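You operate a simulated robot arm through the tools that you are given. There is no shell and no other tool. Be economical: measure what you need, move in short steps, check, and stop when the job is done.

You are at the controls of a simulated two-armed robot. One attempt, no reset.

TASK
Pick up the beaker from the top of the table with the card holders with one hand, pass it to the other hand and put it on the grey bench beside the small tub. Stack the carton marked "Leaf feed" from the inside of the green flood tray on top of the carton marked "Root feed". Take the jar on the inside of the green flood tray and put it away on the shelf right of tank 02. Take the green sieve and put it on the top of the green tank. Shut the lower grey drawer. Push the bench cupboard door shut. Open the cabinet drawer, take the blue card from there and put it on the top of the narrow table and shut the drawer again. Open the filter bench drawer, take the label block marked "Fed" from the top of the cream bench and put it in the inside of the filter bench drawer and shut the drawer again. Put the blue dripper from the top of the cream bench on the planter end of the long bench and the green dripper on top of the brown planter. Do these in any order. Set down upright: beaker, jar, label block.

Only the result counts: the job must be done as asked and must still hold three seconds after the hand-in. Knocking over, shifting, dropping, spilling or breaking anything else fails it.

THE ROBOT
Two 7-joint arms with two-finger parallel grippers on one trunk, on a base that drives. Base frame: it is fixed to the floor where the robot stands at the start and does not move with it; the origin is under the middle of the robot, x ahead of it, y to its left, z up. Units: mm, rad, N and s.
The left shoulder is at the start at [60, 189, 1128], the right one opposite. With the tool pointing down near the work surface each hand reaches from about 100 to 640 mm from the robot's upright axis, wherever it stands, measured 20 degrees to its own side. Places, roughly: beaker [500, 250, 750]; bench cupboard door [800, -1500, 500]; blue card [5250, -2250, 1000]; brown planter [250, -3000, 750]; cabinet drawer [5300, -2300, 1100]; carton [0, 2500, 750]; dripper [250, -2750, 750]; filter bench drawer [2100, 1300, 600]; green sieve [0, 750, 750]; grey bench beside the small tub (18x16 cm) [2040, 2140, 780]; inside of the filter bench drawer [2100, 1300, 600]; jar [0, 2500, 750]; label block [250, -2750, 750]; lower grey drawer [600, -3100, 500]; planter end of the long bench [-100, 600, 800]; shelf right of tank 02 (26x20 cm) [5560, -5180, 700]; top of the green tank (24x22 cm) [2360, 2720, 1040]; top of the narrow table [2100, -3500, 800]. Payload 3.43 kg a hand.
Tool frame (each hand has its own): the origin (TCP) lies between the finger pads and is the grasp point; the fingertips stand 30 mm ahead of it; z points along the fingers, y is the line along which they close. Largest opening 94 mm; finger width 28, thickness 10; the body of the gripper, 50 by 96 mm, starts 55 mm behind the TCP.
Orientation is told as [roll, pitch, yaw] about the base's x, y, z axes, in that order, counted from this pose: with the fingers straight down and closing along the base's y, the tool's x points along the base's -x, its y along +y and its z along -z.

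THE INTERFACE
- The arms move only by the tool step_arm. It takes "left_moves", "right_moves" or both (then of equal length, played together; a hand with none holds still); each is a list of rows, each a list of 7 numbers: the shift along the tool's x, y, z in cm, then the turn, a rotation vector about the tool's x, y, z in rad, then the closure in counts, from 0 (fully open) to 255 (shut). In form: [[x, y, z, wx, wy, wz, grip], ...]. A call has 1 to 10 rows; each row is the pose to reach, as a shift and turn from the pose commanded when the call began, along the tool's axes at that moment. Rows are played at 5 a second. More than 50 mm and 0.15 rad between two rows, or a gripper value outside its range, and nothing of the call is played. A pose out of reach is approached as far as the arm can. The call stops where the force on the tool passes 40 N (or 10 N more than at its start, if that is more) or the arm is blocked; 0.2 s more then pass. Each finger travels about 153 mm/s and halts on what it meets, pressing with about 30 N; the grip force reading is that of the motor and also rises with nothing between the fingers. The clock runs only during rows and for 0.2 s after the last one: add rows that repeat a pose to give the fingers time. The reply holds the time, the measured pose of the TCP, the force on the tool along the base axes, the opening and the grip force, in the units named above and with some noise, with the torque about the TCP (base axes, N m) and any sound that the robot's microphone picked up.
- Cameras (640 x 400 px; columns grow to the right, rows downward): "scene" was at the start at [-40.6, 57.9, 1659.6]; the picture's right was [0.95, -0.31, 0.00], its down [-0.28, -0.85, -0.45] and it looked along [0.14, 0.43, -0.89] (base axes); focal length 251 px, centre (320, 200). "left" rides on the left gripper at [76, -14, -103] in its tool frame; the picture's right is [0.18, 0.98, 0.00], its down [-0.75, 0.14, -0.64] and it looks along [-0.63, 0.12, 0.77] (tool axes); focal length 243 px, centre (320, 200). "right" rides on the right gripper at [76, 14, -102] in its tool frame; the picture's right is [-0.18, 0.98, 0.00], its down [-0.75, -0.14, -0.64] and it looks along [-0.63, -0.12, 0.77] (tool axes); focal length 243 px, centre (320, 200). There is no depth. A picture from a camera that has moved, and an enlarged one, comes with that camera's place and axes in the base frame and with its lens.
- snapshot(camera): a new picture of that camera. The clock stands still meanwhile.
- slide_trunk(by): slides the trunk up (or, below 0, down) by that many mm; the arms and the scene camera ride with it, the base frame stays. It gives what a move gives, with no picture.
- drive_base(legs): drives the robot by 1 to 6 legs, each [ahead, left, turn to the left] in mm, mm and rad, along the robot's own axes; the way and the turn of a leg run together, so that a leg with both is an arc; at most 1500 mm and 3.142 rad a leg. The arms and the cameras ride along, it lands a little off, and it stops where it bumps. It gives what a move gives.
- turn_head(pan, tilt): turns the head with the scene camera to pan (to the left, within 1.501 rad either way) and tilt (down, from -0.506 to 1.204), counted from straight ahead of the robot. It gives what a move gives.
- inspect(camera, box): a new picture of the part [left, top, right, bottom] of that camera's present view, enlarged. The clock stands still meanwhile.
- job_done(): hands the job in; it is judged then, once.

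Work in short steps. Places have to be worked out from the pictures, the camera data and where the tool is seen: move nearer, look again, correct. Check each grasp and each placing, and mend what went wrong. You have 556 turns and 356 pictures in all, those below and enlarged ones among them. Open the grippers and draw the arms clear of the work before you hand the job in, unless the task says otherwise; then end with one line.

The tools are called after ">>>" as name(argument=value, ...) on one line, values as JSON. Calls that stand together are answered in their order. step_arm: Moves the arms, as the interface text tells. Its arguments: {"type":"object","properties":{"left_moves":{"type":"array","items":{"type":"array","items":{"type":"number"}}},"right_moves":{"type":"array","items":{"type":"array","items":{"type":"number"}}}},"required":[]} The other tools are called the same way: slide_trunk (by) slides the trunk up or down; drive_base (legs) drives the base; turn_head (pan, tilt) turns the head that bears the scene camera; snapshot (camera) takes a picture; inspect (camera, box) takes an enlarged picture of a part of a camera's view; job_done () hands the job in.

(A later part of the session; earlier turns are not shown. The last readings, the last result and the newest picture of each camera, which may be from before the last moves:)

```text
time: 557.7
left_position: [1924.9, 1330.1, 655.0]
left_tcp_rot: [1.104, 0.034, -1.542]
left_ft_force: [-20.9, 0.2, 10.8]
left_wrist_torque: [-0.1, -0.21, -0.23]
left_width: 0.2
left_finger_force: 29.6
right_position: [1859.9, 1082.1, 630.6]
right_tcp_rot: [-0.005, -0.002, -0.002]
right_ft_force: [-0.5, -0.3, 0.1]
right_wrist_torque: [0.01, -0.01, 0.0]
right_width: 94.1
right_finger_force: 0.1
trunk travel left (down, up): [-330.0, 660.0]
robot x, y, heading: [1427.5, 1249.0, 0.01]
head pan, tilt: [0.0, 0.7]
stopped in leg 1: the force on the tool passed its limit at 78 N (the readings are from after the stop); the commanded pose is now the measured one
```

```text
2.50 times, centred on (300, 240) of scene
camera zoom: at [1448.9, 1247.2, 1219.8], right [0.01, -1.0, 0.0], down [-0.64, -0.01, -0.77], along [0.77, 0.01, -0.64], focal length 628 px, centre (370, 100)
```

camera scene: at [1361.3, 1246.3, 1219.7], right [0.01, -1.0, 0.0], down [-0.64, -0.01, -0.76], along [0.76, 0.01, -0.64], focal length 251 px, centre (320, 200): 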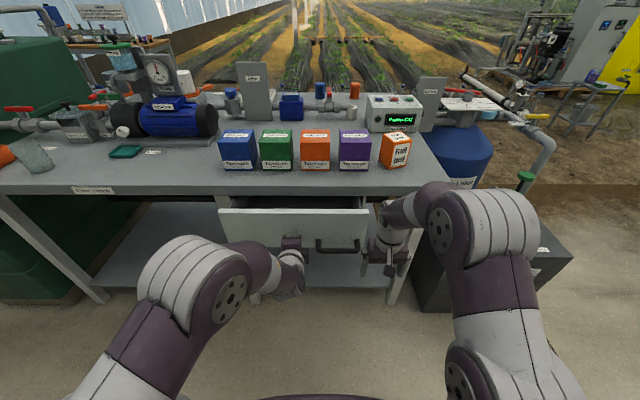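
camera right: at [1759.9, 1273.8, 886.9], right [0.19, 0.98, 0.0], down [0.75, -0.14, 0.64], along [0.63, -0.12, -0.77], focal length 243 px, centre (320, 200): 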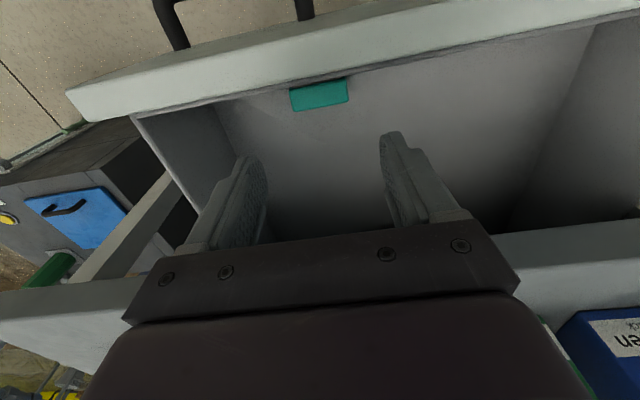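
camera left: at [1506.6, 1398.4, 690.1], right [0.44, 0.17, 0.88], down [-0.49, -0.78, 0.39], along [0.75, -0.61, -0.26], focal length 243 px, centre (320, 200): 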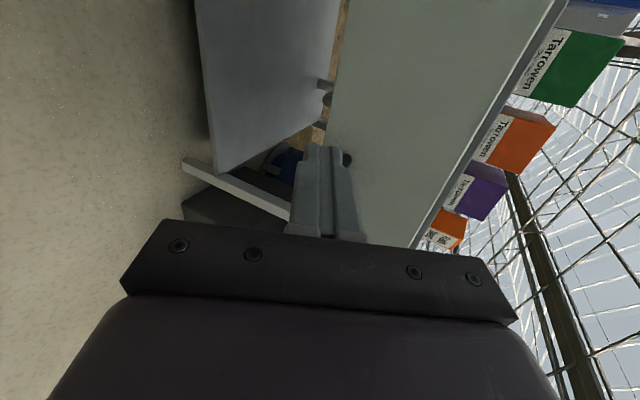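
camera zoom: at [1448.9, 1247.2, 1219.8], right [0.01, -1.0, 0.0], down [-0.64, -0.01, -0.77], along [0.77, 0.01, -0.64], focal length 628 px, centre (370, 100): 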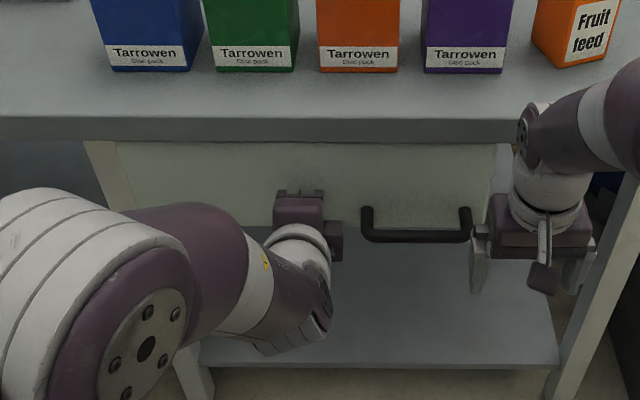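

Drawer is shut against its stop. Back away, raise the trunk, straighten the left hand, and drive to the west side of the cream bench for the drippers.

>>> drive_base(legs=[[-300, 0, -0.01]])

>>> slide_trunk(by=330)

>>> step_arm(left_moves=[[0, 0, 0, 0.14, 0, 0, 150], [0, 0, 0, 0.28, 0, 0, 0], [0, 0, 0, 0.42, 0, 0, 0], [0, 0, 0, 0.56, 0, 0, 0], [0, 0, 0, 0.7, 0, 0, 0], [0, 0, 0, 0.84, 0, 0, 0], [0, 0, 0, 0.98, 0, 0, 0], [0, 0, 0, 1.1, 0, 0, 0]])

>>> step_arm(left_moves=[[0, 0, 0, 0, 0, -0.15, 0], [0, 0, 0, 0, 0, -0.3, 0], [0, 0, 0, 0, 0, -0.45, 0], [0, 0, 0, 0, 0, -0.6, 0], [0, 0, 0, 0, 0, -0.75, 0], [0, 0, 0, 0, 0, -0.9, 0], [0, 0, 0, 0, 0, -1.05, 0], [0, 0, 0, 0, 0, -1.2, 0], [0, 0, 0, 0, 0, -1.35, 0], [0, 0, 0, 0, 0, -1.5, 0]])

>>> slide_trunk(by=140)

>>> drive_base(legs=[[0, -1400, 0], [0, -380, 0], [-1500, 0, 0], [-330, 0, 0], [0, -1400, 0], [0, -850, 0]])

>>> turn_head(pan=0.0, tilt=0.7)

>>> snapshot(camera="scene")

```text
time: 559.8
left_position: [1622.9, 1322.3, 653.3]
left_tcp_rot: [1.104, 0.034, -1.554]
left_ft_force: [-0.2, 0.2, 0.0]
left_wrist_torque: [0.0, -0.03, -0.03]
left_width: 0.2
left_finger_force: 30.3
right_position: [1557.7, 1075.8, 629.0]
right_tcp_rot: [-0.005, -0.001, -0.012]
right_ft_force: [0.3, -0.1, 0.0]
right_wrist_torque: [0.02, -0.01, 0.0]
right_width: 93.9
right_finger_force: 0.0
trunk travel left (down, up): [-330.0, 660.0]
robot x, y, heading: [1121.7, 1246.6, -0.001]
head pan, tilt: [0.0, 0.7]
```

```text
time: 563.0
left_position: [1625.8, 1322.6, 983.6]
left_tcp_rot: [1.101, 0.033, -1.556]
left_ft_force: [0.5, 0.1, 0.3]
left_wrist_torque: [-0.03, -0.05, 0.02]
left_width: 0.0
left_finger_force: 30.1
right_position: [1557.8, 1075.2, 958.8]
right_tcp_rot: [-0.006, 0.002, -0.013]
right_ft_force: [-0.3, 1.2, 0.4]
right_wrist_torque: [0.0, 0.01, -0.01]
right_width: 93.8
right_finger_force: 0.0
trunk travel left (down, up): [-660.0, 330.0]
robot x, y, heading: [1123.3, 1248.6, 0.001]
head pan, tilt: [0.0, 0.7]
```

```text
time: 564.8
left_position: [1624.1, 1323.7, 982.0]
left_tcp_rot: [0.001, 0.031, -1.557]
left_ft_force: [-0.9, 0.7, 0.3]
left_wrist_torque: [0.03, -0.03, -0.01]
left_width: 94.4
left_finger_force: 0.1
right_position: [1558.1, 1075.2, 959.5]
right_tcp_rot: [-0.004, 0.001, -0.014]
right_ft_force: [0.4, -0.8, 0.5]
right_wrist_torque: [-0.01, -0.02, -0.02]
right_width: 93.8
right_finger_force: 0.1
trunk travel left (down, up): [-660.0, 330.0]
robot x, y, heading: [1127.7, 1247.4, -0.001]
head pan, tilt: [0.0, 0.7]
```

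```text
time: 567.0
left_position: [1625.2, 1322.1, 983.7]
left_tcp_rot: [0.032, 0.001, -0.053]
left_ft_force: [0.6, 0.5, -0.2]
left_wrist_torque: [0.04, 0.01, -0.02]
left_width: 93.9
left_finger_force: 0.1
right_position: [1557.5, 1076.3, 958.9]
right_tcp_rot: [-0.005, 0.002, -0.014]
right_ft_force: [-0.2, -0.2, 0.7]
right_wrist_torque: [0.02, -0.01, -0.01]
right_width: 94.0
right_finger_force: 0.1
trunk travel left (down, up): [-660.0, 330.0]
robot x, y, heading: [1123.1, 1248.7, -0.003]
head pan, tilt: [0.0, 0.7]
```

```text
time: 568.7
left_position: [1626.7, 1322.7, 1123.2]
left_tcp_rot: [0.032, -0.001, -0.057]
left_ft_force: [0.5, 0.4, 0.3]
left_wrist_torque: [0.02, 0.0, -0.05]
left_width: 94.2
left_finger_force: 0.0
right_position: [1557.9, 1076.3, 1099.6]
right_tcp_rot: [-0.006, 0.003, -0.013]
right_ft_force: [0.2, 0.1, 0.2]
right_wrist_torque: [0.0, -0.01, -0.01]
right_width: 94.1
right_finger_force: 0.0
trunk travel left (down, up): [-800.0, 190.0]
robot x, y, heading: [1125.7, 1244.6, -0.002]
head pan, tilt: [0.0, 0.7]
```

```text
time: 597.3
left_position: [-241.7, -2682.3, 1123.6]
left_tcp_rot: [0.033, -0.001, -0.04]
left_ft_force: [-0.3, -0.2, 0.4]
left_wrist_torque: [0.01, -0.06, 0.01]
left_width: 94.2
left_finger_force: 0.0
right_position: [-307.0, -2929.9, 1099.8]
right_tcp_rot: [-0.006, 0.002, 0.001]
right_ft_force: [-1.3, 0.1, 0.1]
right_wrist_torque: [0.0, 0.04, -0.03]
right_width: 93.9
right_finger_force: 0.1
trunk travel left (down, up): [-800.0, 190.0]
robot x, y, heading: [-744.1, -2770.0, 0.016]
head pan, tilt: [0.0, 0.7]
```

```text
time: 597.9
left_position: [-242.2, -2682.9, 1123.3]
left_tcp_rot: [0.032, 0.001, -0.041]
left_ft_force: [-0.1, 0.1, 0.6]
left_wrist_torque: [-0.03, 0.01, 0.04]
left_width: 93.9
left_finger_force: 0.0
right_position: [-305.7, -2931.4, 1098.1]
right_tcp_rot: [-0.007, 0.0, 0.001]
right_ft_force: [-0.3, 0.9, 0.0]
right_wrist_torque: [-0.01, 0.0, 0.01]
right_width: 94.2
right_finger_force: 0.1
trunk travel left (down, up): [-800.0, 190.0]
robot x, y, heading: [-740.8, -2764.1, 0.019]
head pan, tilt: [0.0, 0.7]
```

```text
186 pictures are left
camera scene: at [-716.4, -2768.2, 1689.8], right [0.01, -1.0, 0.0], down [-0.64, -0.01, -0.76], along [0.76, 0.01, -0.64], focal length 251 px, centre (320, 200)
```

scene: 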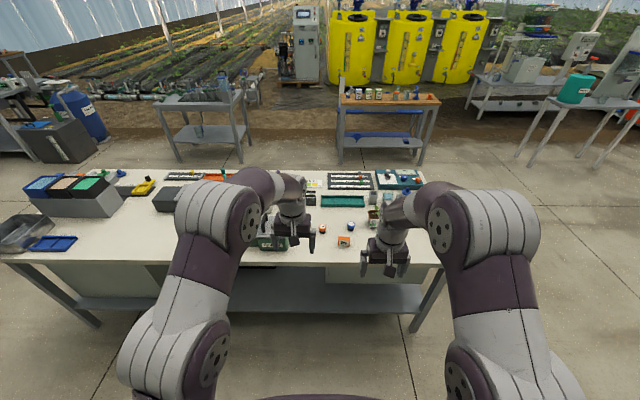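

>>> drive_base(legs=[[410, 0, -0.019]])

>>> turn_head(pan=0.0, tilt=0.95)

>>> snapshot(camera="scene")

>>> snapshot(camera="left")

```text
time: 600.5
left_position: [180.8, -2694.0, 1123.0]
left_tcp_rot: [0.035, 0.0, -0.064]
left_ft_force: [0.8, 0.1, -0.2]
left_wrist_torque: [-0.02, 0.0, 0.02]
left_width: 94.4
left_finger_force: 0.1
right_position: [111.2, -2940.0, 1100.0]
right_tcp_rot: [-0.003, -0.002, -0.023]
right_ft_force: [0.5, -0.2, 0.1]
right_wrist_torque: [0.01, 0.02, -0.02]
right_width: 94.1
right_finger_force: 0.1
trunk travel left (down, up): [-800.0, 190.0]
robot x, y, heading: [-319.7, -2768.3, -0.009]
head pan, tilt: [0.0, 0.7]
```

```text
time: 601.3
left_position: [181.9, -2693.5, 1124.3]
left_tcp_rot: [0.034, -0.001, -0.065]
left_ft_force: [0.0, 0.1, 0.1]
left_wrist_torque: [0.02, -0.01, 0.02]
left_width: 94.0
left_finger_force: 0.0
right_position: [111.4, -2941.1, 1097.6]
right_tcp_rot: [-0.005, 0.002, -0.022]
right_ft_force: [0.0, 0.1, 0.6]
right_wrist_torque: [0.01, 0.06, 0.01]
right_width: 93.7
right_finger_force: 0.1
trunk travel left (down, up): [-800.0, 190.0]
robot x, y, heading: [-319.6, -2765.1, -0.013]
head pan, tilt: [0.0, 0.949]
```

```text
185 pictures are left
camera scene: at [-306.8, -2767.5, 1670.0], right [-0.01, -1.0, 0.0], down [-0.81, 0.01, -0.58], along [0.58, -0.01, -0.81], focal length 251 px, centre (320, 200)
```

scene: 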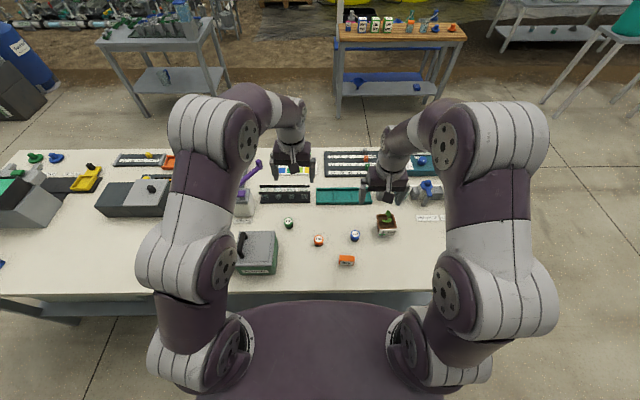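

```text
184 pictures are left
camera left: at [103.4, -2706.2, 1226.0], right [-0.12, 0.99, 0.03], down [0.76, 0.07, 0.65], along [0.64, 0.1, -0.76], focal length 243 px, centre (320, 200)
```

left: 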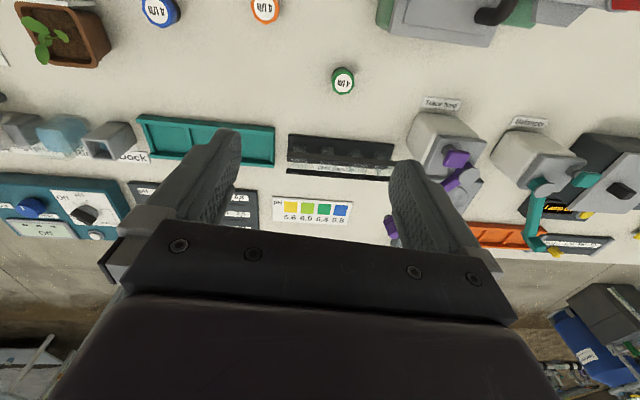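

Green dripper ≈[203, −2646], blue ≈[145, −2905]. Left hand goes above the green one.

>>> step_arm(left_moves=[[-0.4, 1, 4, 0.01, 0, -0.01, 0], [-0.8, 2, 8, 0.02, 0, -0.02, 0], [-1.2, 3, 12, 0.034, 0, -0.035, 0], [-1.6, 4, 16, 0.034, 0, -0.053, 0], [-1.9, 4.9, 19, 0.034, 0, -0.053, 0], [-1.9, 4.9, 20.5, 0.034, 0, -0.053, 0], [-1.9, 4.9, 20.5, 0.034, 0, -0.053, 0]])

>>> snapshot(camera="left")

```text
time: 602.9
left_position: [203.4, -2640.7, 919.9]
left_tcp_rot: [-0.002, 0.001, -0.011]
left_ft_force: [0.4, 0.4, 0.2]
left_wrist_torque: [0.01, 0.01, 0.0]
left_width: 93.8
left_finger_force: 0.1
right_position: [112.0, -2941.0, 1100.1]
right_tcp_rot: [-0.005, 0.002, -0.023]
right_ft_force: [0.4, -0.5, 0.2]
right_wrist_torque: [-0.02, 0.02, 0.0]
right_width: 94.0
right_finger_force: 0.0
trunk travel left (down, up): [-800.0, 190.0]
robot x, y, heading: [-318.8, -2762.5, -0.01]
head pan, tilt: [0.0, 0.949]
```

```text
183 pictures are left
camera left: at [125.0, -2652.5, 1024.0], right [-0.17, 0.98, 0.0], down [0.75, 0.13, 0.64], along [0.63, 0.11, -0.77], focal length 243 px, centre (320, 200)
```

left: 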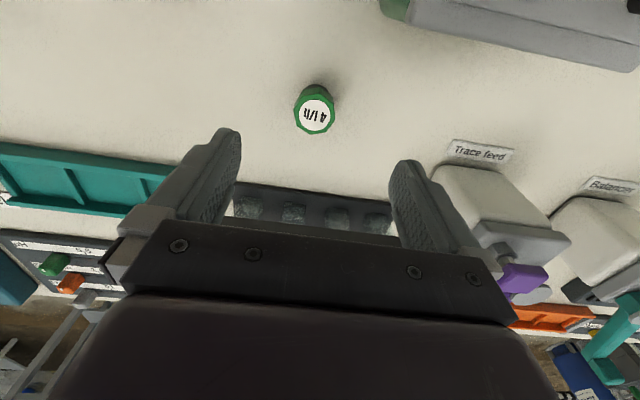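

>>> step_arm(left_moves=[[0, -0.2, 4, 0, 0, 0, 80], [0, -0.2, 8, 0, 0, 0, 80], [0, -0.2, 10, 0, 0, 0, 80], [0, -0.2, 10, 0, 0, 0, 80]])

>>> snapshot(camera="left")

```text
time: 603.9
left_position: [206.4, -2640.6, 822.1]
left_tcp_rot: [-0.002, 0.001, -0.011]
left_ft_force: [0.0, 0.0, 0.1]
left_wrist_torque: [-0.02, 0.0, -0.01]
left_width: 64.3
left_finger_force: 0.1
right_position: [112.5, -2940.5, 1098.2]
right_tcp_rot: [-0.005, 0.001, -0.023]
right_ft_force: [-0.8, 0.3, -0.1]
right_wrist_torque: [0.01, -0.02, 0.01]
right_width: 94.0
right_finger_force: 0.1
trunk travel left (down, up): [-800.0, 190.0]
robot x, y, heading: [-322.3, -2765.1, -0.011]
head pan, tilt: [0.0, 0.949]
```

```text
182 pictures are left
camera left: at [127.7, -2653.1, 925.1], right [-0.17, 0.98, 0.0], down [0.75, 0.13, 0.64], along [0.63, 0.11, -0.77], focal length 243 px, centre (320, 200)
```

left: 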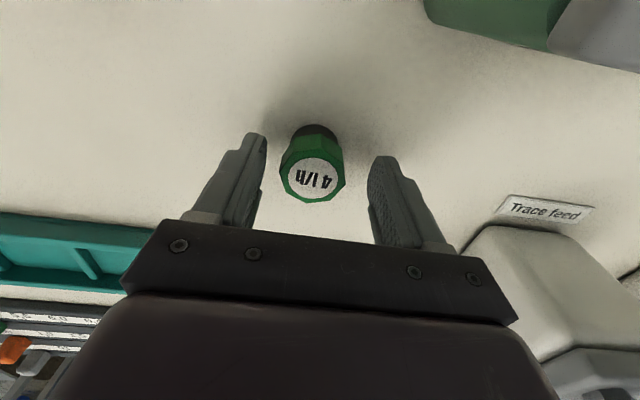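

>>> step_arm(left_moves=[[0, -0.4, 0.5, 0, 0, 0, 80], [0, -0.4, 0.5, 0, 0, 0, 150], [0, -0.4, 0.5, 0, 0, 0, 220], [0, -0.4, 0.5, 0, 0, 0, 230], [0, -0.4, 0.5, 0, 0, 0, 230]])

>>> step_arm(left_moves=[[0, 0, -4, 0, 0, 0, 230], [0, 0, -8, 0, 0, 0, 230], [0, 0, -12, 0, 0, 0, 230], [0, 0, -12, 0, 0, 0, 230]])

>>> snapshot(camera="left")

```text
time: 605.1
left_position: [204.5, -2645.0, 817.2]
left_tcp_rot: [-0.003, -0.001, -0.011]
left_ft_force: [0.9, 0.3, -0.3]
left_wrist_torque: [0.0, -0.01, -0.02]
left_width: 36.2
left_finger_force: 29.9
right_position: [111.1, -2940.6, 1098.9]
right_tcp_rot: [-0.005, 0.001, -0.023]
right_ft_force: [0.5, 0.4, 1.5]
right_wrist_torque: [-0.03, -0.02, -0.01]
right_width: 94.1
right_finger_force: 0.1
trunk travel left (down, up): [-800.0, 190.0]
robot x, y, heading: [-317.5, -2762.5, -0.009]
head pan, tilt: [0.0, 0.949]
```

```text
time: 606.1
left_position: [205.6, -2644.1, 935.9]
left_tcp_rot: [-0.003, -0.001, -0.014]
left_ft_force: [0.4, 0.0, -0.3]
left_wrist_torque: [-0.02, 0.03, -0.03]
left_width: 36.1
left_finger_force: 29.8
right_position: [112.0, -2941.5, 1099.3]
right_tcp_rot: [-0.006, 0.001, -0.022]
right_ft_force: [0.4, -0.3, 0.1]
right_wrist_torque: [-0.02, -0.01, 0.02]
right_width: 93.9
right_finger_force: 0.0
trunk travel left (down, up): [-800.0, 190.0]
robot x, y, heading: [-317.2, -2760.9, -0.011]
head pan, tilt: [0.0, 0.949]
```

```text
181 pictures are left
camera left: at [128.5, -2655.9, 1038.4], right [-0.17, 0.98, 0.0], down [0.76, 0.13, 0.64], along [0.63, 0.11, -0.77], focal length 243 px, centre (320, 200)
```

left: 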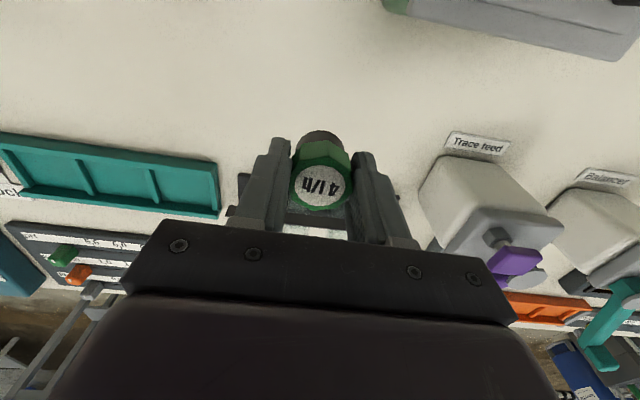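

>>> step_arm(left_moves=[[0, 0, -4, 0, 0, 0, 230], [0, 0, -8, 0, 0, 0, 230], [0, 0, -12, 0, 0, 0, 230], [0, 0, -13, 0, 0, 0, 230]])

>>> drive_base(legs=[[0, -370, 0.01]])

>>> snapshot(camera="left")

>>> turn_head(pan=0.2, tilt=0.95)

>>> inspect(camera="scene", box=[240, 140, 400, 260])

```text
time: 607.1
left_position: [204.6, -2648.5, 1066.9]
left_tcp_rot: [-0.001, 0.0, -0.012]
left_ft_force: [0.6, 0.0, 0.0]
left_wrist_torque: [0.02, 0.01, 0.03]
left_width: 36.4
left_finger_force: 29.7
right_position: [112.0, -2940.7, 1099.5]
right_tcp_rot: [-0.004, -0.001, -0.022]
right_ft_force: [0.3, -0.7, 0.6]
right_wrist_torque: [0.0, -0.01, 0.03]
right_width: 93.9
right_finger_force: 0.1
trunk travel left (down, up): [-800.0, 190.0]
robot x, y, heading: [-323.3, -2767.5, -0.014]
head pan, tilt: [0.0, 0.949]
```

```text
time: 609.5
left_position: [202.1, -3017.4, 1066.1]
left_tcp_rot: [-0.003, -0.001, 0.001]
left_ft_force: [0.4, 0.6, -0.2]
left_wrist_torque: [0.0, -0.02, 0.02]
left_width: 35.9
left_finger_force: 30.0
right_position: [113.4, -3311.2, 1098.6]
right_tcp_rot: [-0.006, 0.001, -0.011]
right_ft_force: [0.7, -0.3, 0.4]
right_wrist_torque: [0.0, -0.04, -0.01]
right_width: 93.7
right_finger_force: 0.1
trunk travel left (down, up): [-800.0, 190.0]
robot x, y, heading: [-320.5, -3141.9, 0.002]
head pan, tilt: [0.0, 0.949]
```

```text
180 pictures are left
camera left: at [123.8, -3030.6, 1169.1], right [-0.18, 0.98, 0.0], down [0.75, 0.14, 0.64], along [0.63, 0.12, -0.77], focal length 243 px, centre (320, 200)
```

left: 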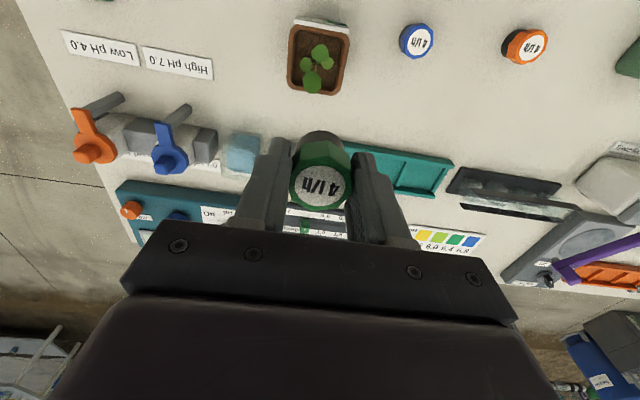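

```text
time: 610.2
left_position: [202.0, -3017.9, 1066.9]
left_tcp_rot: [0.0, -0.002, -0.001]
left_ft_force: [-0.2, 1.0, -0.2]
left_wrist_torque: [0.03, 0.03, -0.02]
left_width: 36.1
left_finger_force: 30.1
right_position: [112.2, -3311.7, 1098.0]
right_tcp_rot: [-0.004, 0.003, -0.009]
right_ft_force: [0.0, -0.2, -0.5]
right_wrist_torque: [0.0, 0.01, 0.01]
right_width: 94.0
right_finger_force: 0.0
trunk travel left (down, up): [-800.0, 190.0]
robot x, y, heading: [-321.7, -3142.4, 0.003]
head pan, tilt: [0.201, 0.949]
```

```text
3.33 times, centred on (320, 200) of scene
camera zoom: at [-310.3, -3129.7, 1670.0], right [0.2, -0.98, 0.0], down [-0.8, -0.16, -0.58], along [0.57, 0.12, -0.81], focal length 838 px, centre (320, 200)
```

zoom: 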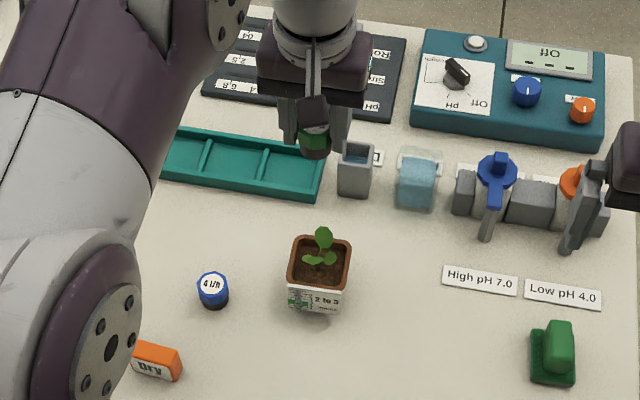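

The fingers would jam in the pot with this deep grip, so I first set the dripper on free bench space and regrip only its top.

>>> step_arm(left_moves=[[3, 0, 3, 0, 0, 0, 230], [6, 0, 6, 0, 0, 0, 230], [9, 0, 9, 0, 0, 0, 230], [12, 0, 12, 0, 0, 0, 230], [13, 0, 16, 0, 0, 0, 230], [13, 0, 20, 0, 0, 0, 230], [13, 0, 23, 0, 0, 0, 230], [13, 0, 24.4, 0, 0, 0, 230], [13, 0, 24.4, 0, 0, 0, 230]])

>>> snapshot(camera="left")

```text
time: 612.2
left_position: [71.3, -3018.3, 821.8]
left_tcp_rot: [-0.002, 0.001, 0.0]
left_ft_force: [0.2, 0.3, 0.3]
left_wrist_torque: [0.01, 0.01, -0.02]
left_width: 36.2
left_finger_force: 29.8
right_position: [112.1, -3312.8, 1099.4]
right_tcp_rot: [-0.007, -0.002, -0.011]
right_ft_force: [0.2, 0.4, 0.2]
right_wrist_torque: [0.01, -0.01, -0.01]
right_width: 94.0
right_finger_force: 0.1
trunk travel left (down, up): [-800.0, 190.0]
robot x, y, heading: [-324.7, -3144.7, 0.004]
head pan, tilt: [0.201, 0.949]
```

```text
178 pictures are left
camera left: at [-6.6, -3031.4, 924.5], right [-0.18, 0.98, 0.0], down [0.75, 0.14, 0.64], along [0.63, 0.12, -0.77], focal length 243 px, centre (320, 200)
```

left: 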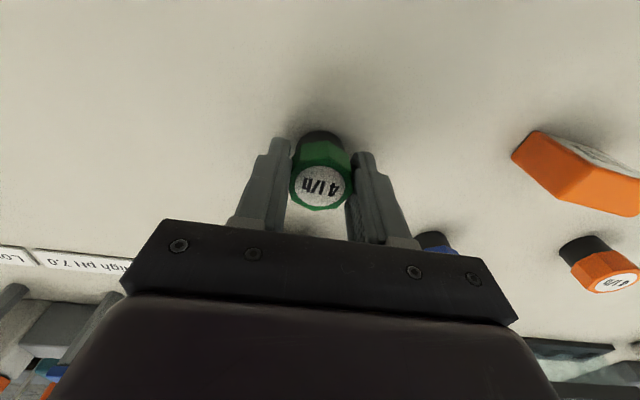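

>>> step_arm(left_moves=[[0, 0, 0.3, 0, 0, 0, 230], [0, 0, 0.5, 0, 0, 0, 230], [0, 0, 0.5, 0, 0, 0, 150], [0, 0, 0.5, 0, 0, 0, 120], [0, 0, -0.9, 0, 0, 0, 120], [0, 0, -0.9, 0, 0, 0, 120], [0, 0, -0.9, 0, 0, 0, 200], [0, 0, -0.9, 0, 0, 0, 230], [0, 0, -0.9, 0, 0, 0, 230], [0, 0, -6, 0, 0, 0, 230]])

>>> snapshot(camera="left")

```text
refused: row 10 steps farther than a row can; nothing moved
```

```text
177 pictures are left
camera left: at [-6.6, -3031.4, 924.5], right [-0.18, 0.98, 0.0], down [0.75, 0.14, 0.64], along [0.63, 0.12, -0.77], focal length 243 px, centre (320, 200)
```

left: 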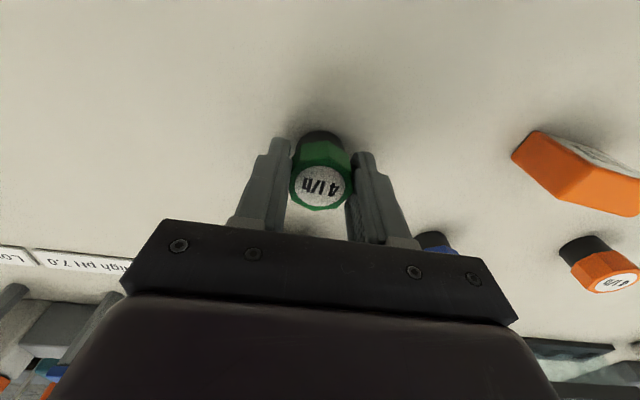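

>>> step_arm(left_moves=[[0, 0, 0.3, 0, 0, 0, 230], [0, 0, 0.5, 0, 0, 0, 230], [0, 0, 0.5, 0, 0, 0, 150], [0, 0, 0.5, 0, 0, 0, 120], [0, 0, -0.9, 0, 0, 0, 120], [0, 0, -0.9, 0, 0, 0, 120], [0, 0, -0.9, 0, 0, 0, 200], [0, 0, -0.9, 0, 0, 0, 230], [0, 0, -0.9, 0, 0, 0, 230], [0, 0, -5, 0, 0, 0, 230]])

>>> snapshot(camera="left")

```text
time: 614.4
left_position: [69.8, -3020.1, 870.3]
left_tcp_rot: [-0.002, -0.001, 0.002]
left_ft_force: [-0.4, 0.0, -0.3]
left_wrist_torque: [-0.03, 0.01, 0.0]
left_width: 34.9
left_finger_force: 30.3
right_position: [111.2, -3312.2, 1099.3]
right_tcp_rot: [-0.006, -0.001, -0.011]
right_ft_force: [-0.6, -0.9, -0.1]
right_wrist_torque: [-0.01, -0.02, 0.01]
right_width: 94.4
right_finger_force: 0.1
trunk travel left (down, up): [-800.0, 190.0]
robot x, y, heading: [-322.0, -3142.0, -0.002]
head pan, tilt: [0.201, 0.949]
```

```text
176 pictures are left
camera left: at [-7.6, -3033.7, 973.8], right [-0.18, 0.98, 0.0], down [0.75, 0.14, 0.64], along [0.63, 0.12, -0.77], focal length 243 px, centre (320, 200)
```

left: 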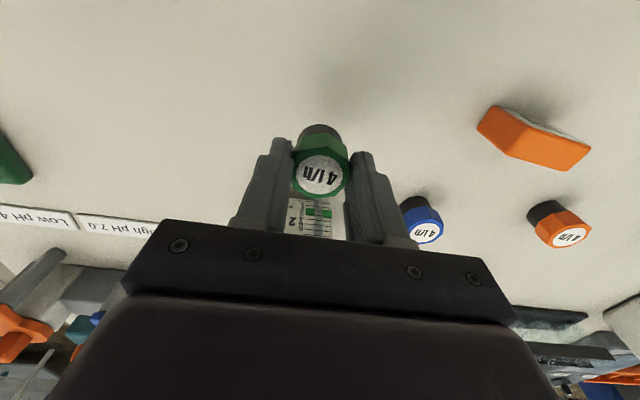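

>>> step_arm(left_moves=[[0, 0, -4, 0, 0, 0, 230], [-1, 0, -8, 0, 0, 0, 230], [-2, 0, -10, 0, 0, 0, 230], [-2, 0, -10, 0, 0, 0, 230]])

>>> snapshot(camera="left")

>>> turn_head(pan=0.3, tilt=1.1)

>>> inspect(camera="scene", box=[280, 120, 380, 200])

```text
time: 615.4
left_position: [87.5, -3021.0, 970.2]
left_tcp_rot: [-0.002, 0.0, -0.001]
left_ft_force: [0.2, -0.2, -0.2]
left_wrist_torque: [-0.03, -0.02, 0.03]
left_width: 34.9
left_finger_force: 30.3
right_position: [111.8, -3312.0, 1099.5]
right_tcp_rot: [-0.004, -0.001, -0.011]
right_ft_force: [0.1, -0.1, -0.4]
right_wrist_torque: [0.02, 0.01, -0.02]
right_width: 93.9
right_finger_force: 0.1
trunk travel left (down, up): [-800.0, 190.0]
robot x, y, heading: [-319.7, -3141.7, 0.001]
head pan, tilt: [0.201, 0.949]
```

```text
175 pictures are left
camera left: at [10.8, -3033.3, 1073.7], right [-0.18, 0.98, 0.0], down [0.75, 0.14, 0.64], along [0.63, 0.12, -0.77], focal length 243 px, centre (320, 200)
```

left: 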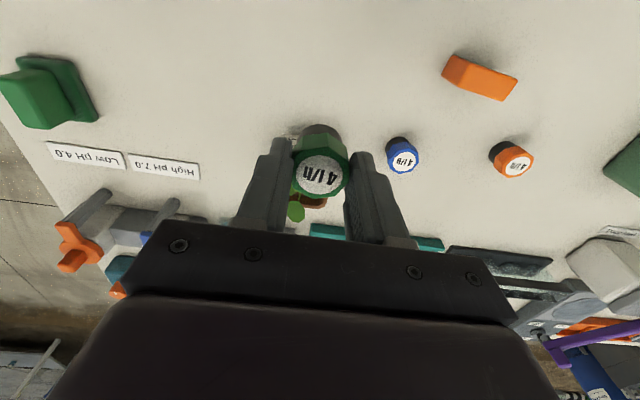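

```text
time: 616.1
left_position: [89.1, -3021.1, 970.2]
left_tcp_rot: [-0.002, 0.0, 0.0]
left_ft_force: [0.3, -0.6, -0.1]
left_wrist_torque: [0.0, 0.01, 0.03]
left_width: 34.8
left_finger_force: 30.4
right_position: [112.3, -3311.0, 1099.1]
right_tcp_rot: [-0.005, 0.0, -0.012]
right_ft_force: [0.1, 0.2, -0.3]
right_wrist_torque: [0.01, -0.02, 0.0]
right_width: 94.1
right_finger_force: 0.0
trunk travel left (down, up): [-800.0, 190.0]
robot x, y, heading: [-325.5, -3135.9, 0.005]
head pan, tilt: [0.3, 1.1]
```

```text
5.00 times, centred on (330, 160) of scene
camera zoom: at [-321.3, -3124.9, 1659.8], right [0.3, -0.95, 0.0], down [-0.85, -0.26, -0.45], along [0.43, 0.14, -0.89], focal length 1256 px, centre (270, 400)
```

zoom: 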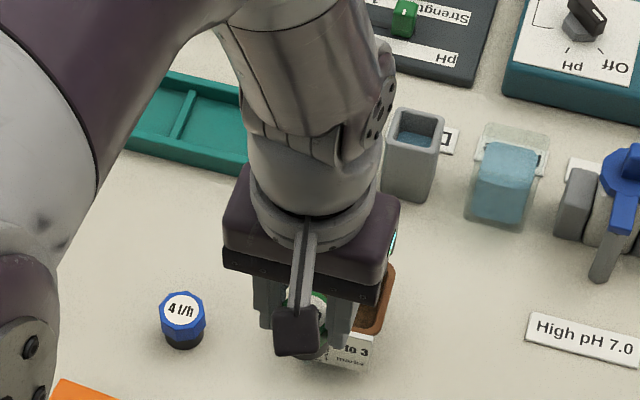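

Pot rim centre ≈[180, −3027], rim z≈843. Move the dripper over it and descend gently, watching the force.

>>> step_arm(left_moves=[[-3, 0, 0, 0, 0, 0, 230], [-6, 0, 0, 0, 0, 0, 230], [-9.5, 0, 1, 0, 0, 0, 230], [-9.5, 0, 3, 0, 0, 0, 230], [-9.5, 0, 3, 0, 0, 0, 230]])

>>> snapshot(camera="left")

>>> inspect(camera="scene", box=[280, 110, 380, 190])

```text
time: 617.3
left_position: [184.4, -3017.9, 945.1]
left_tcp_rot: [-0.001, -0.002, 0.0]
left_ft_force: [-0.2, 0.6, 0.1]
left_wrist_torque: [-0.01, 0.0, 0.02]
left_width: 34.9
left_finger_force: 30.1
right_position: [110.9, -3312.0, 1099.3]
right_tcp_rot: [-0.006, 0.0, -0.01]
right_ft_force: [-0.5, 0.8, 0.1]
right_wrist_torque: [0.0, 0.0, 0.0]
right_width: 94.3
right_finger_force: 0.0
trunk travel left (down, up): [-800.0, 190.0]
robot x, y, heading: [-321.3, -3138.7, -0.001]
head pan, tilt: [0.3, 1.1]
```

```text
173 pictures are left
camera left: at [106.3, -3031.1, 1047.6], right [-0.18, 0.98, 0.0], down [0.75, 0.14, 0.64], along [0.63, 0.12, -0.77], focal length 243 px, centre (320, 200)
```

left: 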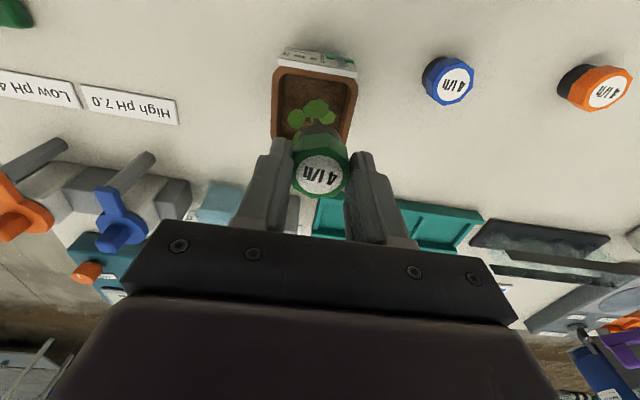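

```text
5.00 times, centred on (330, 150) of scene
camera zoom: at [-321.8, -3124.9, 1659.8], right [0.3, -0.95, 0.0], down [-0.85, -0.27, -0.45], along [0.43, 0.14, -0.89], focal length 1256 px, centre (270, 450)
```

zoom: 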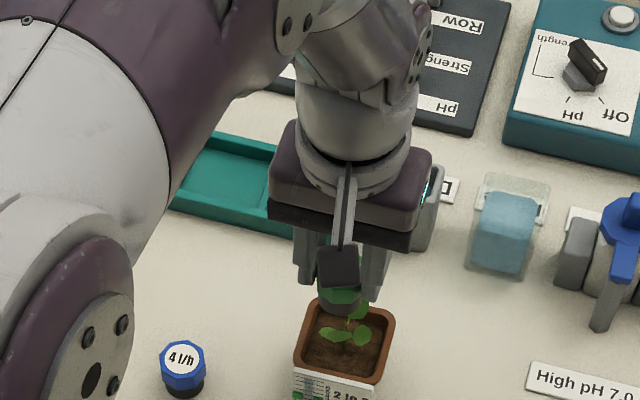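

>>> step_arm(left_moves=[[-0.5, -0.4, 0.8, 0, 0, 0, 230], [-0.5, -0.4, 1.6, 0, 0, 0, 230], [-0.5, -0.4, 2.4, 0, 0, 0, 230], [-0.5, -0.4, 2.4, 0, 0, 0, 230]])

>>> step_arm(left_moves=[[0, 0, 0.6, 0, 0, 0, 230], [0, 0, 1.2, 0, 0, 0, 230], [0, 0, 1.8, 0, 0, 0, 230], [0, 0, 1.8, 0, 0, 0, 230]])

>>> snapshot(camera="left")

>>> inspect(camera="scene", box=[280, 110, 380, 190])

```text
time: 618.3
left_position: [189.8, -3022.4, 919.5]
left_tcp_rot: [-0.001, 0.0, 0.0]
left_ft_force: [-0.5, 0.4, -0.8]
left_wrist_torque: [0.03, -0.03, 0.0]
left_width: 34.7
left_finger_force: 30.2
right_position: [113.5, -3311.0, 1099.1]
right_tcp_rot: [-0.005, -0.001, -0.009]
right_ft_force: [0.0, -0.1, -0.5]
right_wrist_torque: [0.0, 0.0, 0.01]
right_width: 93.9
right_finger_force: 0.1
trunk travel left (down, up): [-800.0, 190.0]
robot x, y, heading: [-322.0, -3143.7, 0.002]
head pan, tilt: [0.3, 1.1]
```

```text
time: 619.3
left_position: [192.7, -3023.3, 899.6]
left_tcp_rot: [-0.001, -0.001, -0.001]
left_ft_force: [0.2, 0.6, 0.2]
left_wrist_torque: [0.01, 0.0, 0.01]
left_width: 34.7
left_finger_force: 30.2
right_position: [112.8, -3311.8, 1099.8]
right_tcp_rot: [-0.005, 0.002, -0.011]
right_ft_force: [-0.3, 1.0, 0.2]
right_wrist_torque: [0.02, -0.01, 0.03]
right_width: 94.0
right_finger_force: 0.2
trunk travel left (down, up): [-800.0, 190.0]
robot x, y, heading: [-319.6, -3140.6, -0.002]
head pan, tilt: [0.3, 1.1]
```

```text
171 pictures are left
camera left: at [114.3, -3035.4, 1002.8], right [-0.18, 0.98, 0.0], down [0.75, 0.14, 0.64], along [0.63, 0.12, -0.77], focal length 243 px, centre (320, 200)
```

left: 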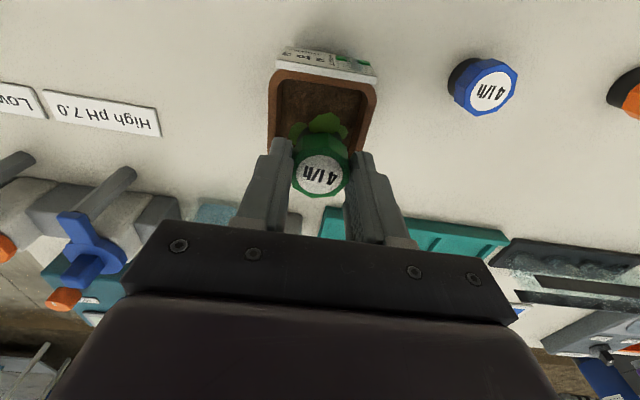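

```text
5.00 times, centred on (330, 150) of scene
camera zoom: at [-321.3, -3124.8, 1659.8], right [0.3, -0.95, 0.0], down [-0.85, -0.27, -0.45], along [0.43, 0.14, -0.89], focal length 1256 px, centre (270, 450)
```

zoom: 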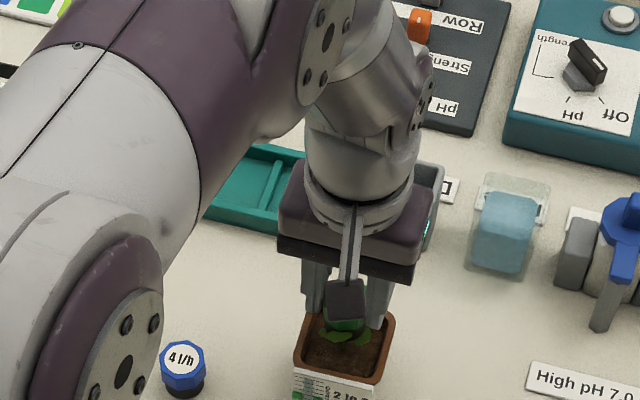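

>>> step_arm(left_moves=[[0.2, 0, 0.4, 0, 0, 0, 230], [0.2, 0, 0.8, 0, 0, 0, 230], [0.2, 0, 1.2, 0, 0, 0, 230], [0.2, 0, 1.2, 0, 0, 0, 230]])

>>> step_arm(left_moves=[[0, 0, 0.3, 0, 0, 0, 230], [0, 0, 0.6, 0, 0, 0, 230], [0, 0, 0.6, 0, 0, 0, 230]])

```text
time: 620.3
left_position: [188.8, -3021.6, 886.3]
left_tcp_rot: [-0.003, -0.001, 0.0]
left_ft_force: [-0.9, 0.4, -0.3]
left_wrist_torque: [0.0, -0.02, 0.0]
left_width: 34.9
left_finger_force: 29.8
right_position: [111.5, -3312.0, 1098.3]
right_tcp_rot: [-0.006, 0.002, -0.01]
right_ft_force: [-0.5, 0.3, 0.0]
right_wrist_torque: [0.01, 0.02, -0.01]
right_width: 93.9
right_finger_force: 0.1
trunk travel left (down, up): [-800.0, 190.0]
robot x, y, heading: [-322.2, -3139.9, -0.001]
head pan, tilt: [0.3, 1.1]
```

```text
time: 621.1
left_position: [188.2, -3021.2, 882.1]
left_tcp_rot: [-0.001, 0.001, 0.0]
left_ft_force: [0.2, 0.2, -1.9]
left_wrist_torque: [0.04, -0.01, -0.01]
left_width: 34.7
left_finger_force: 29.5
right_position: [112.7, -3312.1, 1098.6]
right_tcp_rot: [-0.006, 0.002, -0.01]
right_ft_force: [-1.0, -0.1, -0.2]
right_wrist_torque: [-0.03, 0.01, 0.01]
right_width: 94.0
right_finger_force: 0.1
trunk travel left (down, up): [-800.0, 190.0]
robot x, y, heading: [-318.5, -3140.2, -0.001]
head pan, tilt: [0.3, 1.1]
```

>>> step_arm(left_moves=[[0, 0, 0.3, 0, 0, 0, 230], [0, 0, 0.5, 0, 0, 0, 230], [0, 0, 0.5, 0, 0, 0, 230]])

>>> step_arm(left_moves=[[0, 0, 0.3, 0, 0, 0, 230], [0, 0, 0.5, 0, 0, 0, 230], [0, 0, 0.5, 0, 0, 0, 230]])

>>> snapshot(camera="left")

```text
time: 621.9
left_position: [188.7, -3021.9, 878.7]
left_tcp_rot: [-0.002, -0.005, 0.0]
left_ft_force: [-0.6, 0.8, 14.9]
left_wrist_torque: [0.0, -0.04, 0.03]
left_width: 34.7
left_finger_force: 29.9
right_position: [112.1, -3311.4, 1100.0]
right_tcp_rot: [-0.005, 0.0, -0.011]
right_ft_force: [-0.2, 0.0, -0.1]
right_wrist_torque: [0.02, -0.02, 0.03]
right_width: 94.0
right_finger_force: 0.1
trunk travel left (down, up): [-800.0, 190.0]
robot x, y, heading: [-320.6, -3141.9, 0.005]
head pan, tilt: [0.3, 1.1]
```

```text
time: 622.7
left_position: [189.6, -3022.6, 876.2]
left_tcp_rot: [-0.003, -0.008, 0.001]
left_ft_force: [5.0, 1.2, 29.8]
left_wrist_torque: [0.03, -0.26, 0.04]
left_width: 35.9
left_finger_force: 30.4
right_position: [109.4, -3313.1, 1100.0]
right_tcp_rot: [-0.004, -0.001, -0.009]
right_ft_force: [0.0, -0.3, 0.3]
right_wrist_torque: [0.02, -0.02, 0.02]
right_width: 94.1
right_finger_force: 0.0
trunk travel left (down, up): [-800.0, 190.0]
robot x, y, heading: [-322.6, -3140.5, 0.001]
head pan, tilt: [0.3, 1.1]
```

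```text
169 pictures are left
camera left: at [110.4, -3035.3, 977.5], right [-0.18, 0.98, 0.0], down [0.75, 0.14, 0.65], along [0.64, 0.12, -0.76], focal length 243 px, centre (320, 200)
```

left: 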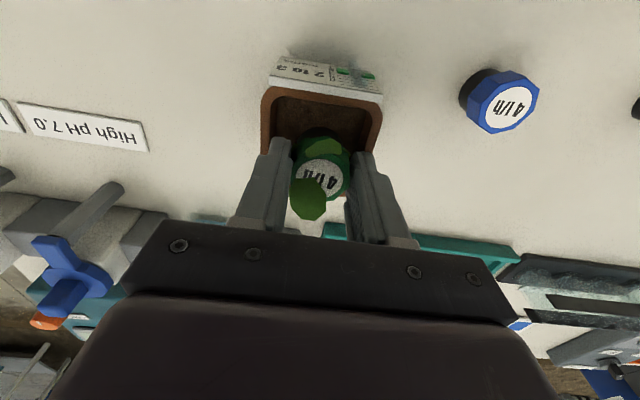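

The dripper rests on the soil. Release with a small opening and rise.

>>> step_arm(left_moves=[[0, 0, -0.3, 0, 0, 0, 230], [0, 0, -0.3, 0, 0, 0, 150], [0, 0, -0.3, 0, 0, 0, 130], [0, 0, -0.3, 0, 0, 0, 130], [0, 0, -2, 0, 0, 0, 130], [0, 0, -5, 0, 0, 0, 130], [0, 0, -9, 0, 0, 0, 100], [2, 0, -13, 0, 0, 0, 0]])

>>> snapshot(camera="left")

>>> inspect(camera="scene", box=[280, 110, 380, 190])

```text
time: 624.5
left_position: [166.8, -3019.6, 1000.9]
left_tcp_rot: [-0.003, -0.003, 0.0]
left_ft_force: [-1.0, 0.0, 0.6]
left_wrist_torque: [-0.01, 0.01, 0.0]
left_width: 94.0
left_finger_force: 0.1
right_position: [111.0, -3312.1, 1100.2]
right_tcp_rot: [-0.006, -0.003, -0.011]
right_ft_force: [0.4, -0.5, -0.7]
right_wrist_torque: [0.01, 0.0, 0.02]
right_width: 93.9
right_finger_force: 0.1
trunk travel left (down, up): [-800.0, 190.0]
robot x, y, heading: [-320.4, -3145.4, 0.002]
head pan, tilt: [0.3, 1.1]
```

```text
168 pictures are left
camera left: at [89.0, -3034.2, 1104.7], right [-0.18, 0.98, 0.0], down [0.75, 0.14, 0.64], along [0.63, 0.12, -0.77], focal length 243 px, centre (320, 200)
```

left: 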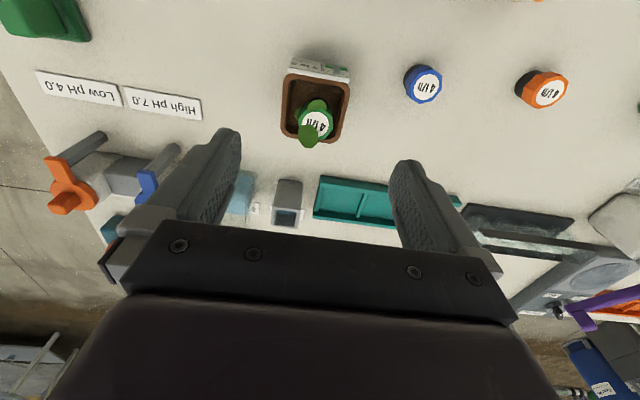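

```text
5.00 times, centred on (330, 150) of scene
camera zoom: at [-324.0, -3125.0, 1659.7], right [0.3, -0.95, 0.0], down [-0.85, -0.26, -0.46], along [0.43, 0.14, -0.89], focal length 1256 px, centre (270, 450)
```

zoom: 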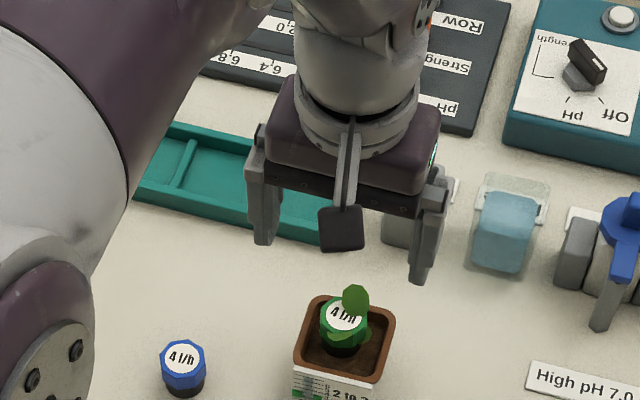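

Green dripper stands in the pot. Now the blue one with the same hand.

>>> step_arm(left_moves=[[0.6, 3.8, 1, 0, 0, 0, 0], [1.2, 7.6, 3, 0, 0, 0, 0], [1.8, 11.4, 6, 0, 0, 0, 0], [1.8, 11.4, 8, 0, 0, 0, 0], [1.8, 11.4, 8, 0, 0, 0, 0]])

>>> snapshot(camera="left")

```text
time: 625.7
left_position: [150.6, -2906.4, 922.1]
left_tcp_rot: [-0.003, 0.001, 0.001]
left_ft_force: [-0.4, -0.6, -0.2]
left_wrist_torque: [0.02, 0.01, 0.02]
left_width: 94.1
left_finger_force: 0.1
right_position: [112.0, -3311.4, 1099.2]
right_tcp_rot: [-0.005, 0.001, -0.01]
right_ft_force: [0.1, -0.6, -0.2]
right_wrist_torque: [0.0, -0.01, -0.01]
right_width: 94.0
right_finger_force: 0.1
trunk travel left (down, up): [-800.0, 190.0]
robot x, y, heading: [-318.1, -3138.2, 0.0]
head pan, tilt: [0.3, 1.1]
```

```text
166 pictures are left
camera left: at [72.8, -2919.7, 1026.5], right [-0.18, 0.98, 0.0], down [0.75, 0.14, 0.64], along [0.63, 0.12, -0.77], focal length 243 px, centre (320, 200)
```

left: 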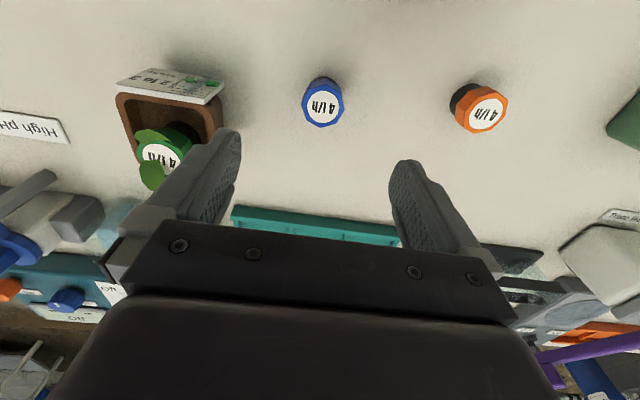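

>>> step_arm(left_moves=[[0.6, 0.3, 3, 0, 0, 0, 80], [0.6, 0.3, 7, 0, 0, 0, 80], [0.6, 0.3, 10.2, 0, 0, 0, 80], [0.6, 0.3, 10.2, 0, 0, 0, 80]])

>>> snapshot(camera="left")

```text
time: 626.7
left_position: [146.1, -2906.9, 820.9]
left_tcp_rot: [-0.002, -0.001, -0.001]
left_ft_force: [-0.8, 0.4, -0.3]
left_wrist_torque: [-0.01, 0.04, -0.01]
left_width: 64.6
left_finger_force: 0.0
right_position: [111.6, -3312.3, 1099.1]
right_tcp_rot: [-0.004, 0.0, -0.011]
right_ft_force: [1.2, -0.4, 0.2]
right_wrist_torque: [-0.02, 0.01, 0.03]
right_width: 93.8
right_finger_force: 0.1
trunk travel left (down, up): [-800.0, 190.0]
robot x, y, heading: [-321.9, -3142.9, -0.003]
head pan, tilt: [0.3, 1.1]
```

```text
165 pictures are left
camera left: at [68.5, -2919.1, 923.7], right [-0.18, 0.98, 0.0], down [0.75, 0.14, 0.64], along [0.63, 0.12, -0.77], focal length 243 px, centre (320, 200)
```

left: 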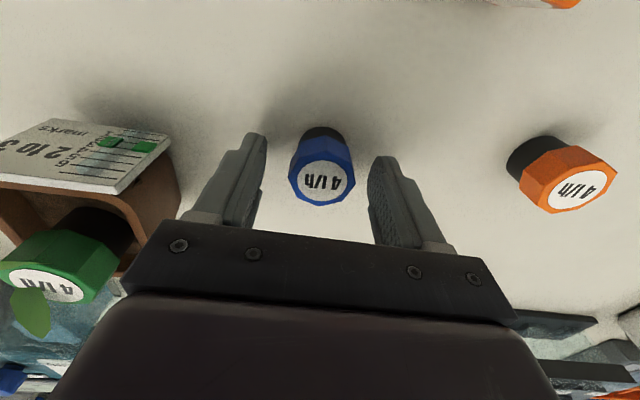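

Centred. Close and lift.

>>> step_arm(left_moves=[[0, 0.05, 0.3, 0, 0, 0, 150], [0, 0.05, 0.3, 0, 0, 0, 220], [0, 0.05, 0.3, 0, 0, 0, 230], [0, 0.05, 0.3, 0, 0, 0, 230], [0, 0.05, -4, 0, 0, 0, 230], [0, 0.05, -8.5, 0, 0, 0, 230], [0, 0.05, -13, 0, 0, 0, 230], [0, 0.05, -17.5, 0, 0, 0, 230], [0, 0.05, -22, 0, 0, 0, 230], [0, 0.05, -26, 0, 0, 0, 230]])

>>> snapshot(camera="left")

```text
time: 628.9
left_position: [142.9, -2904.1, 1079.1]
left_tcp_rot: [-0.003, -0.001, 0.0]
left_ft_force: [-0.6, -0.1, 0.1]
left_wrist_torque: [-0.01, -0.01, 0.0]
left_width: 36.1
left_finger_force: 30.1
right_position: [112.2, -3312.5, 1099.2]
right_tcp_rot: [-0.006, 0.001, -0.011]
right_ft_force: [0.0, 0.6, 0.4]
right_wrist_torque: [0.0, -0.04, 0.0]
right_width: 94.0
right_finger_force: 0.1
trunk travel left (down, up): [-800.0, 190.0]
robot x, y, heading: [-319.4, -3142.0, -0.002]
head pan, tilt: [0.3, 1.1]
```

```text
164 pictures are left
camera left: at [65.8, -2917.3, 1182.4], right [-0.18, 0.98, 0.0], down [0.75, 0.14, 0.64], along [0.63, 0.12, -0.77], focal length 243 px, centre (320, 200)
```

left: 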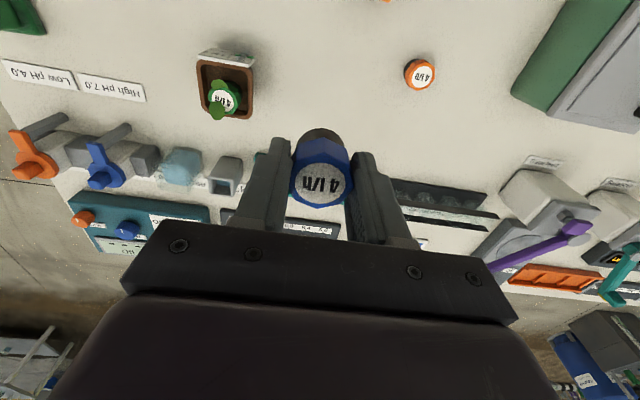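

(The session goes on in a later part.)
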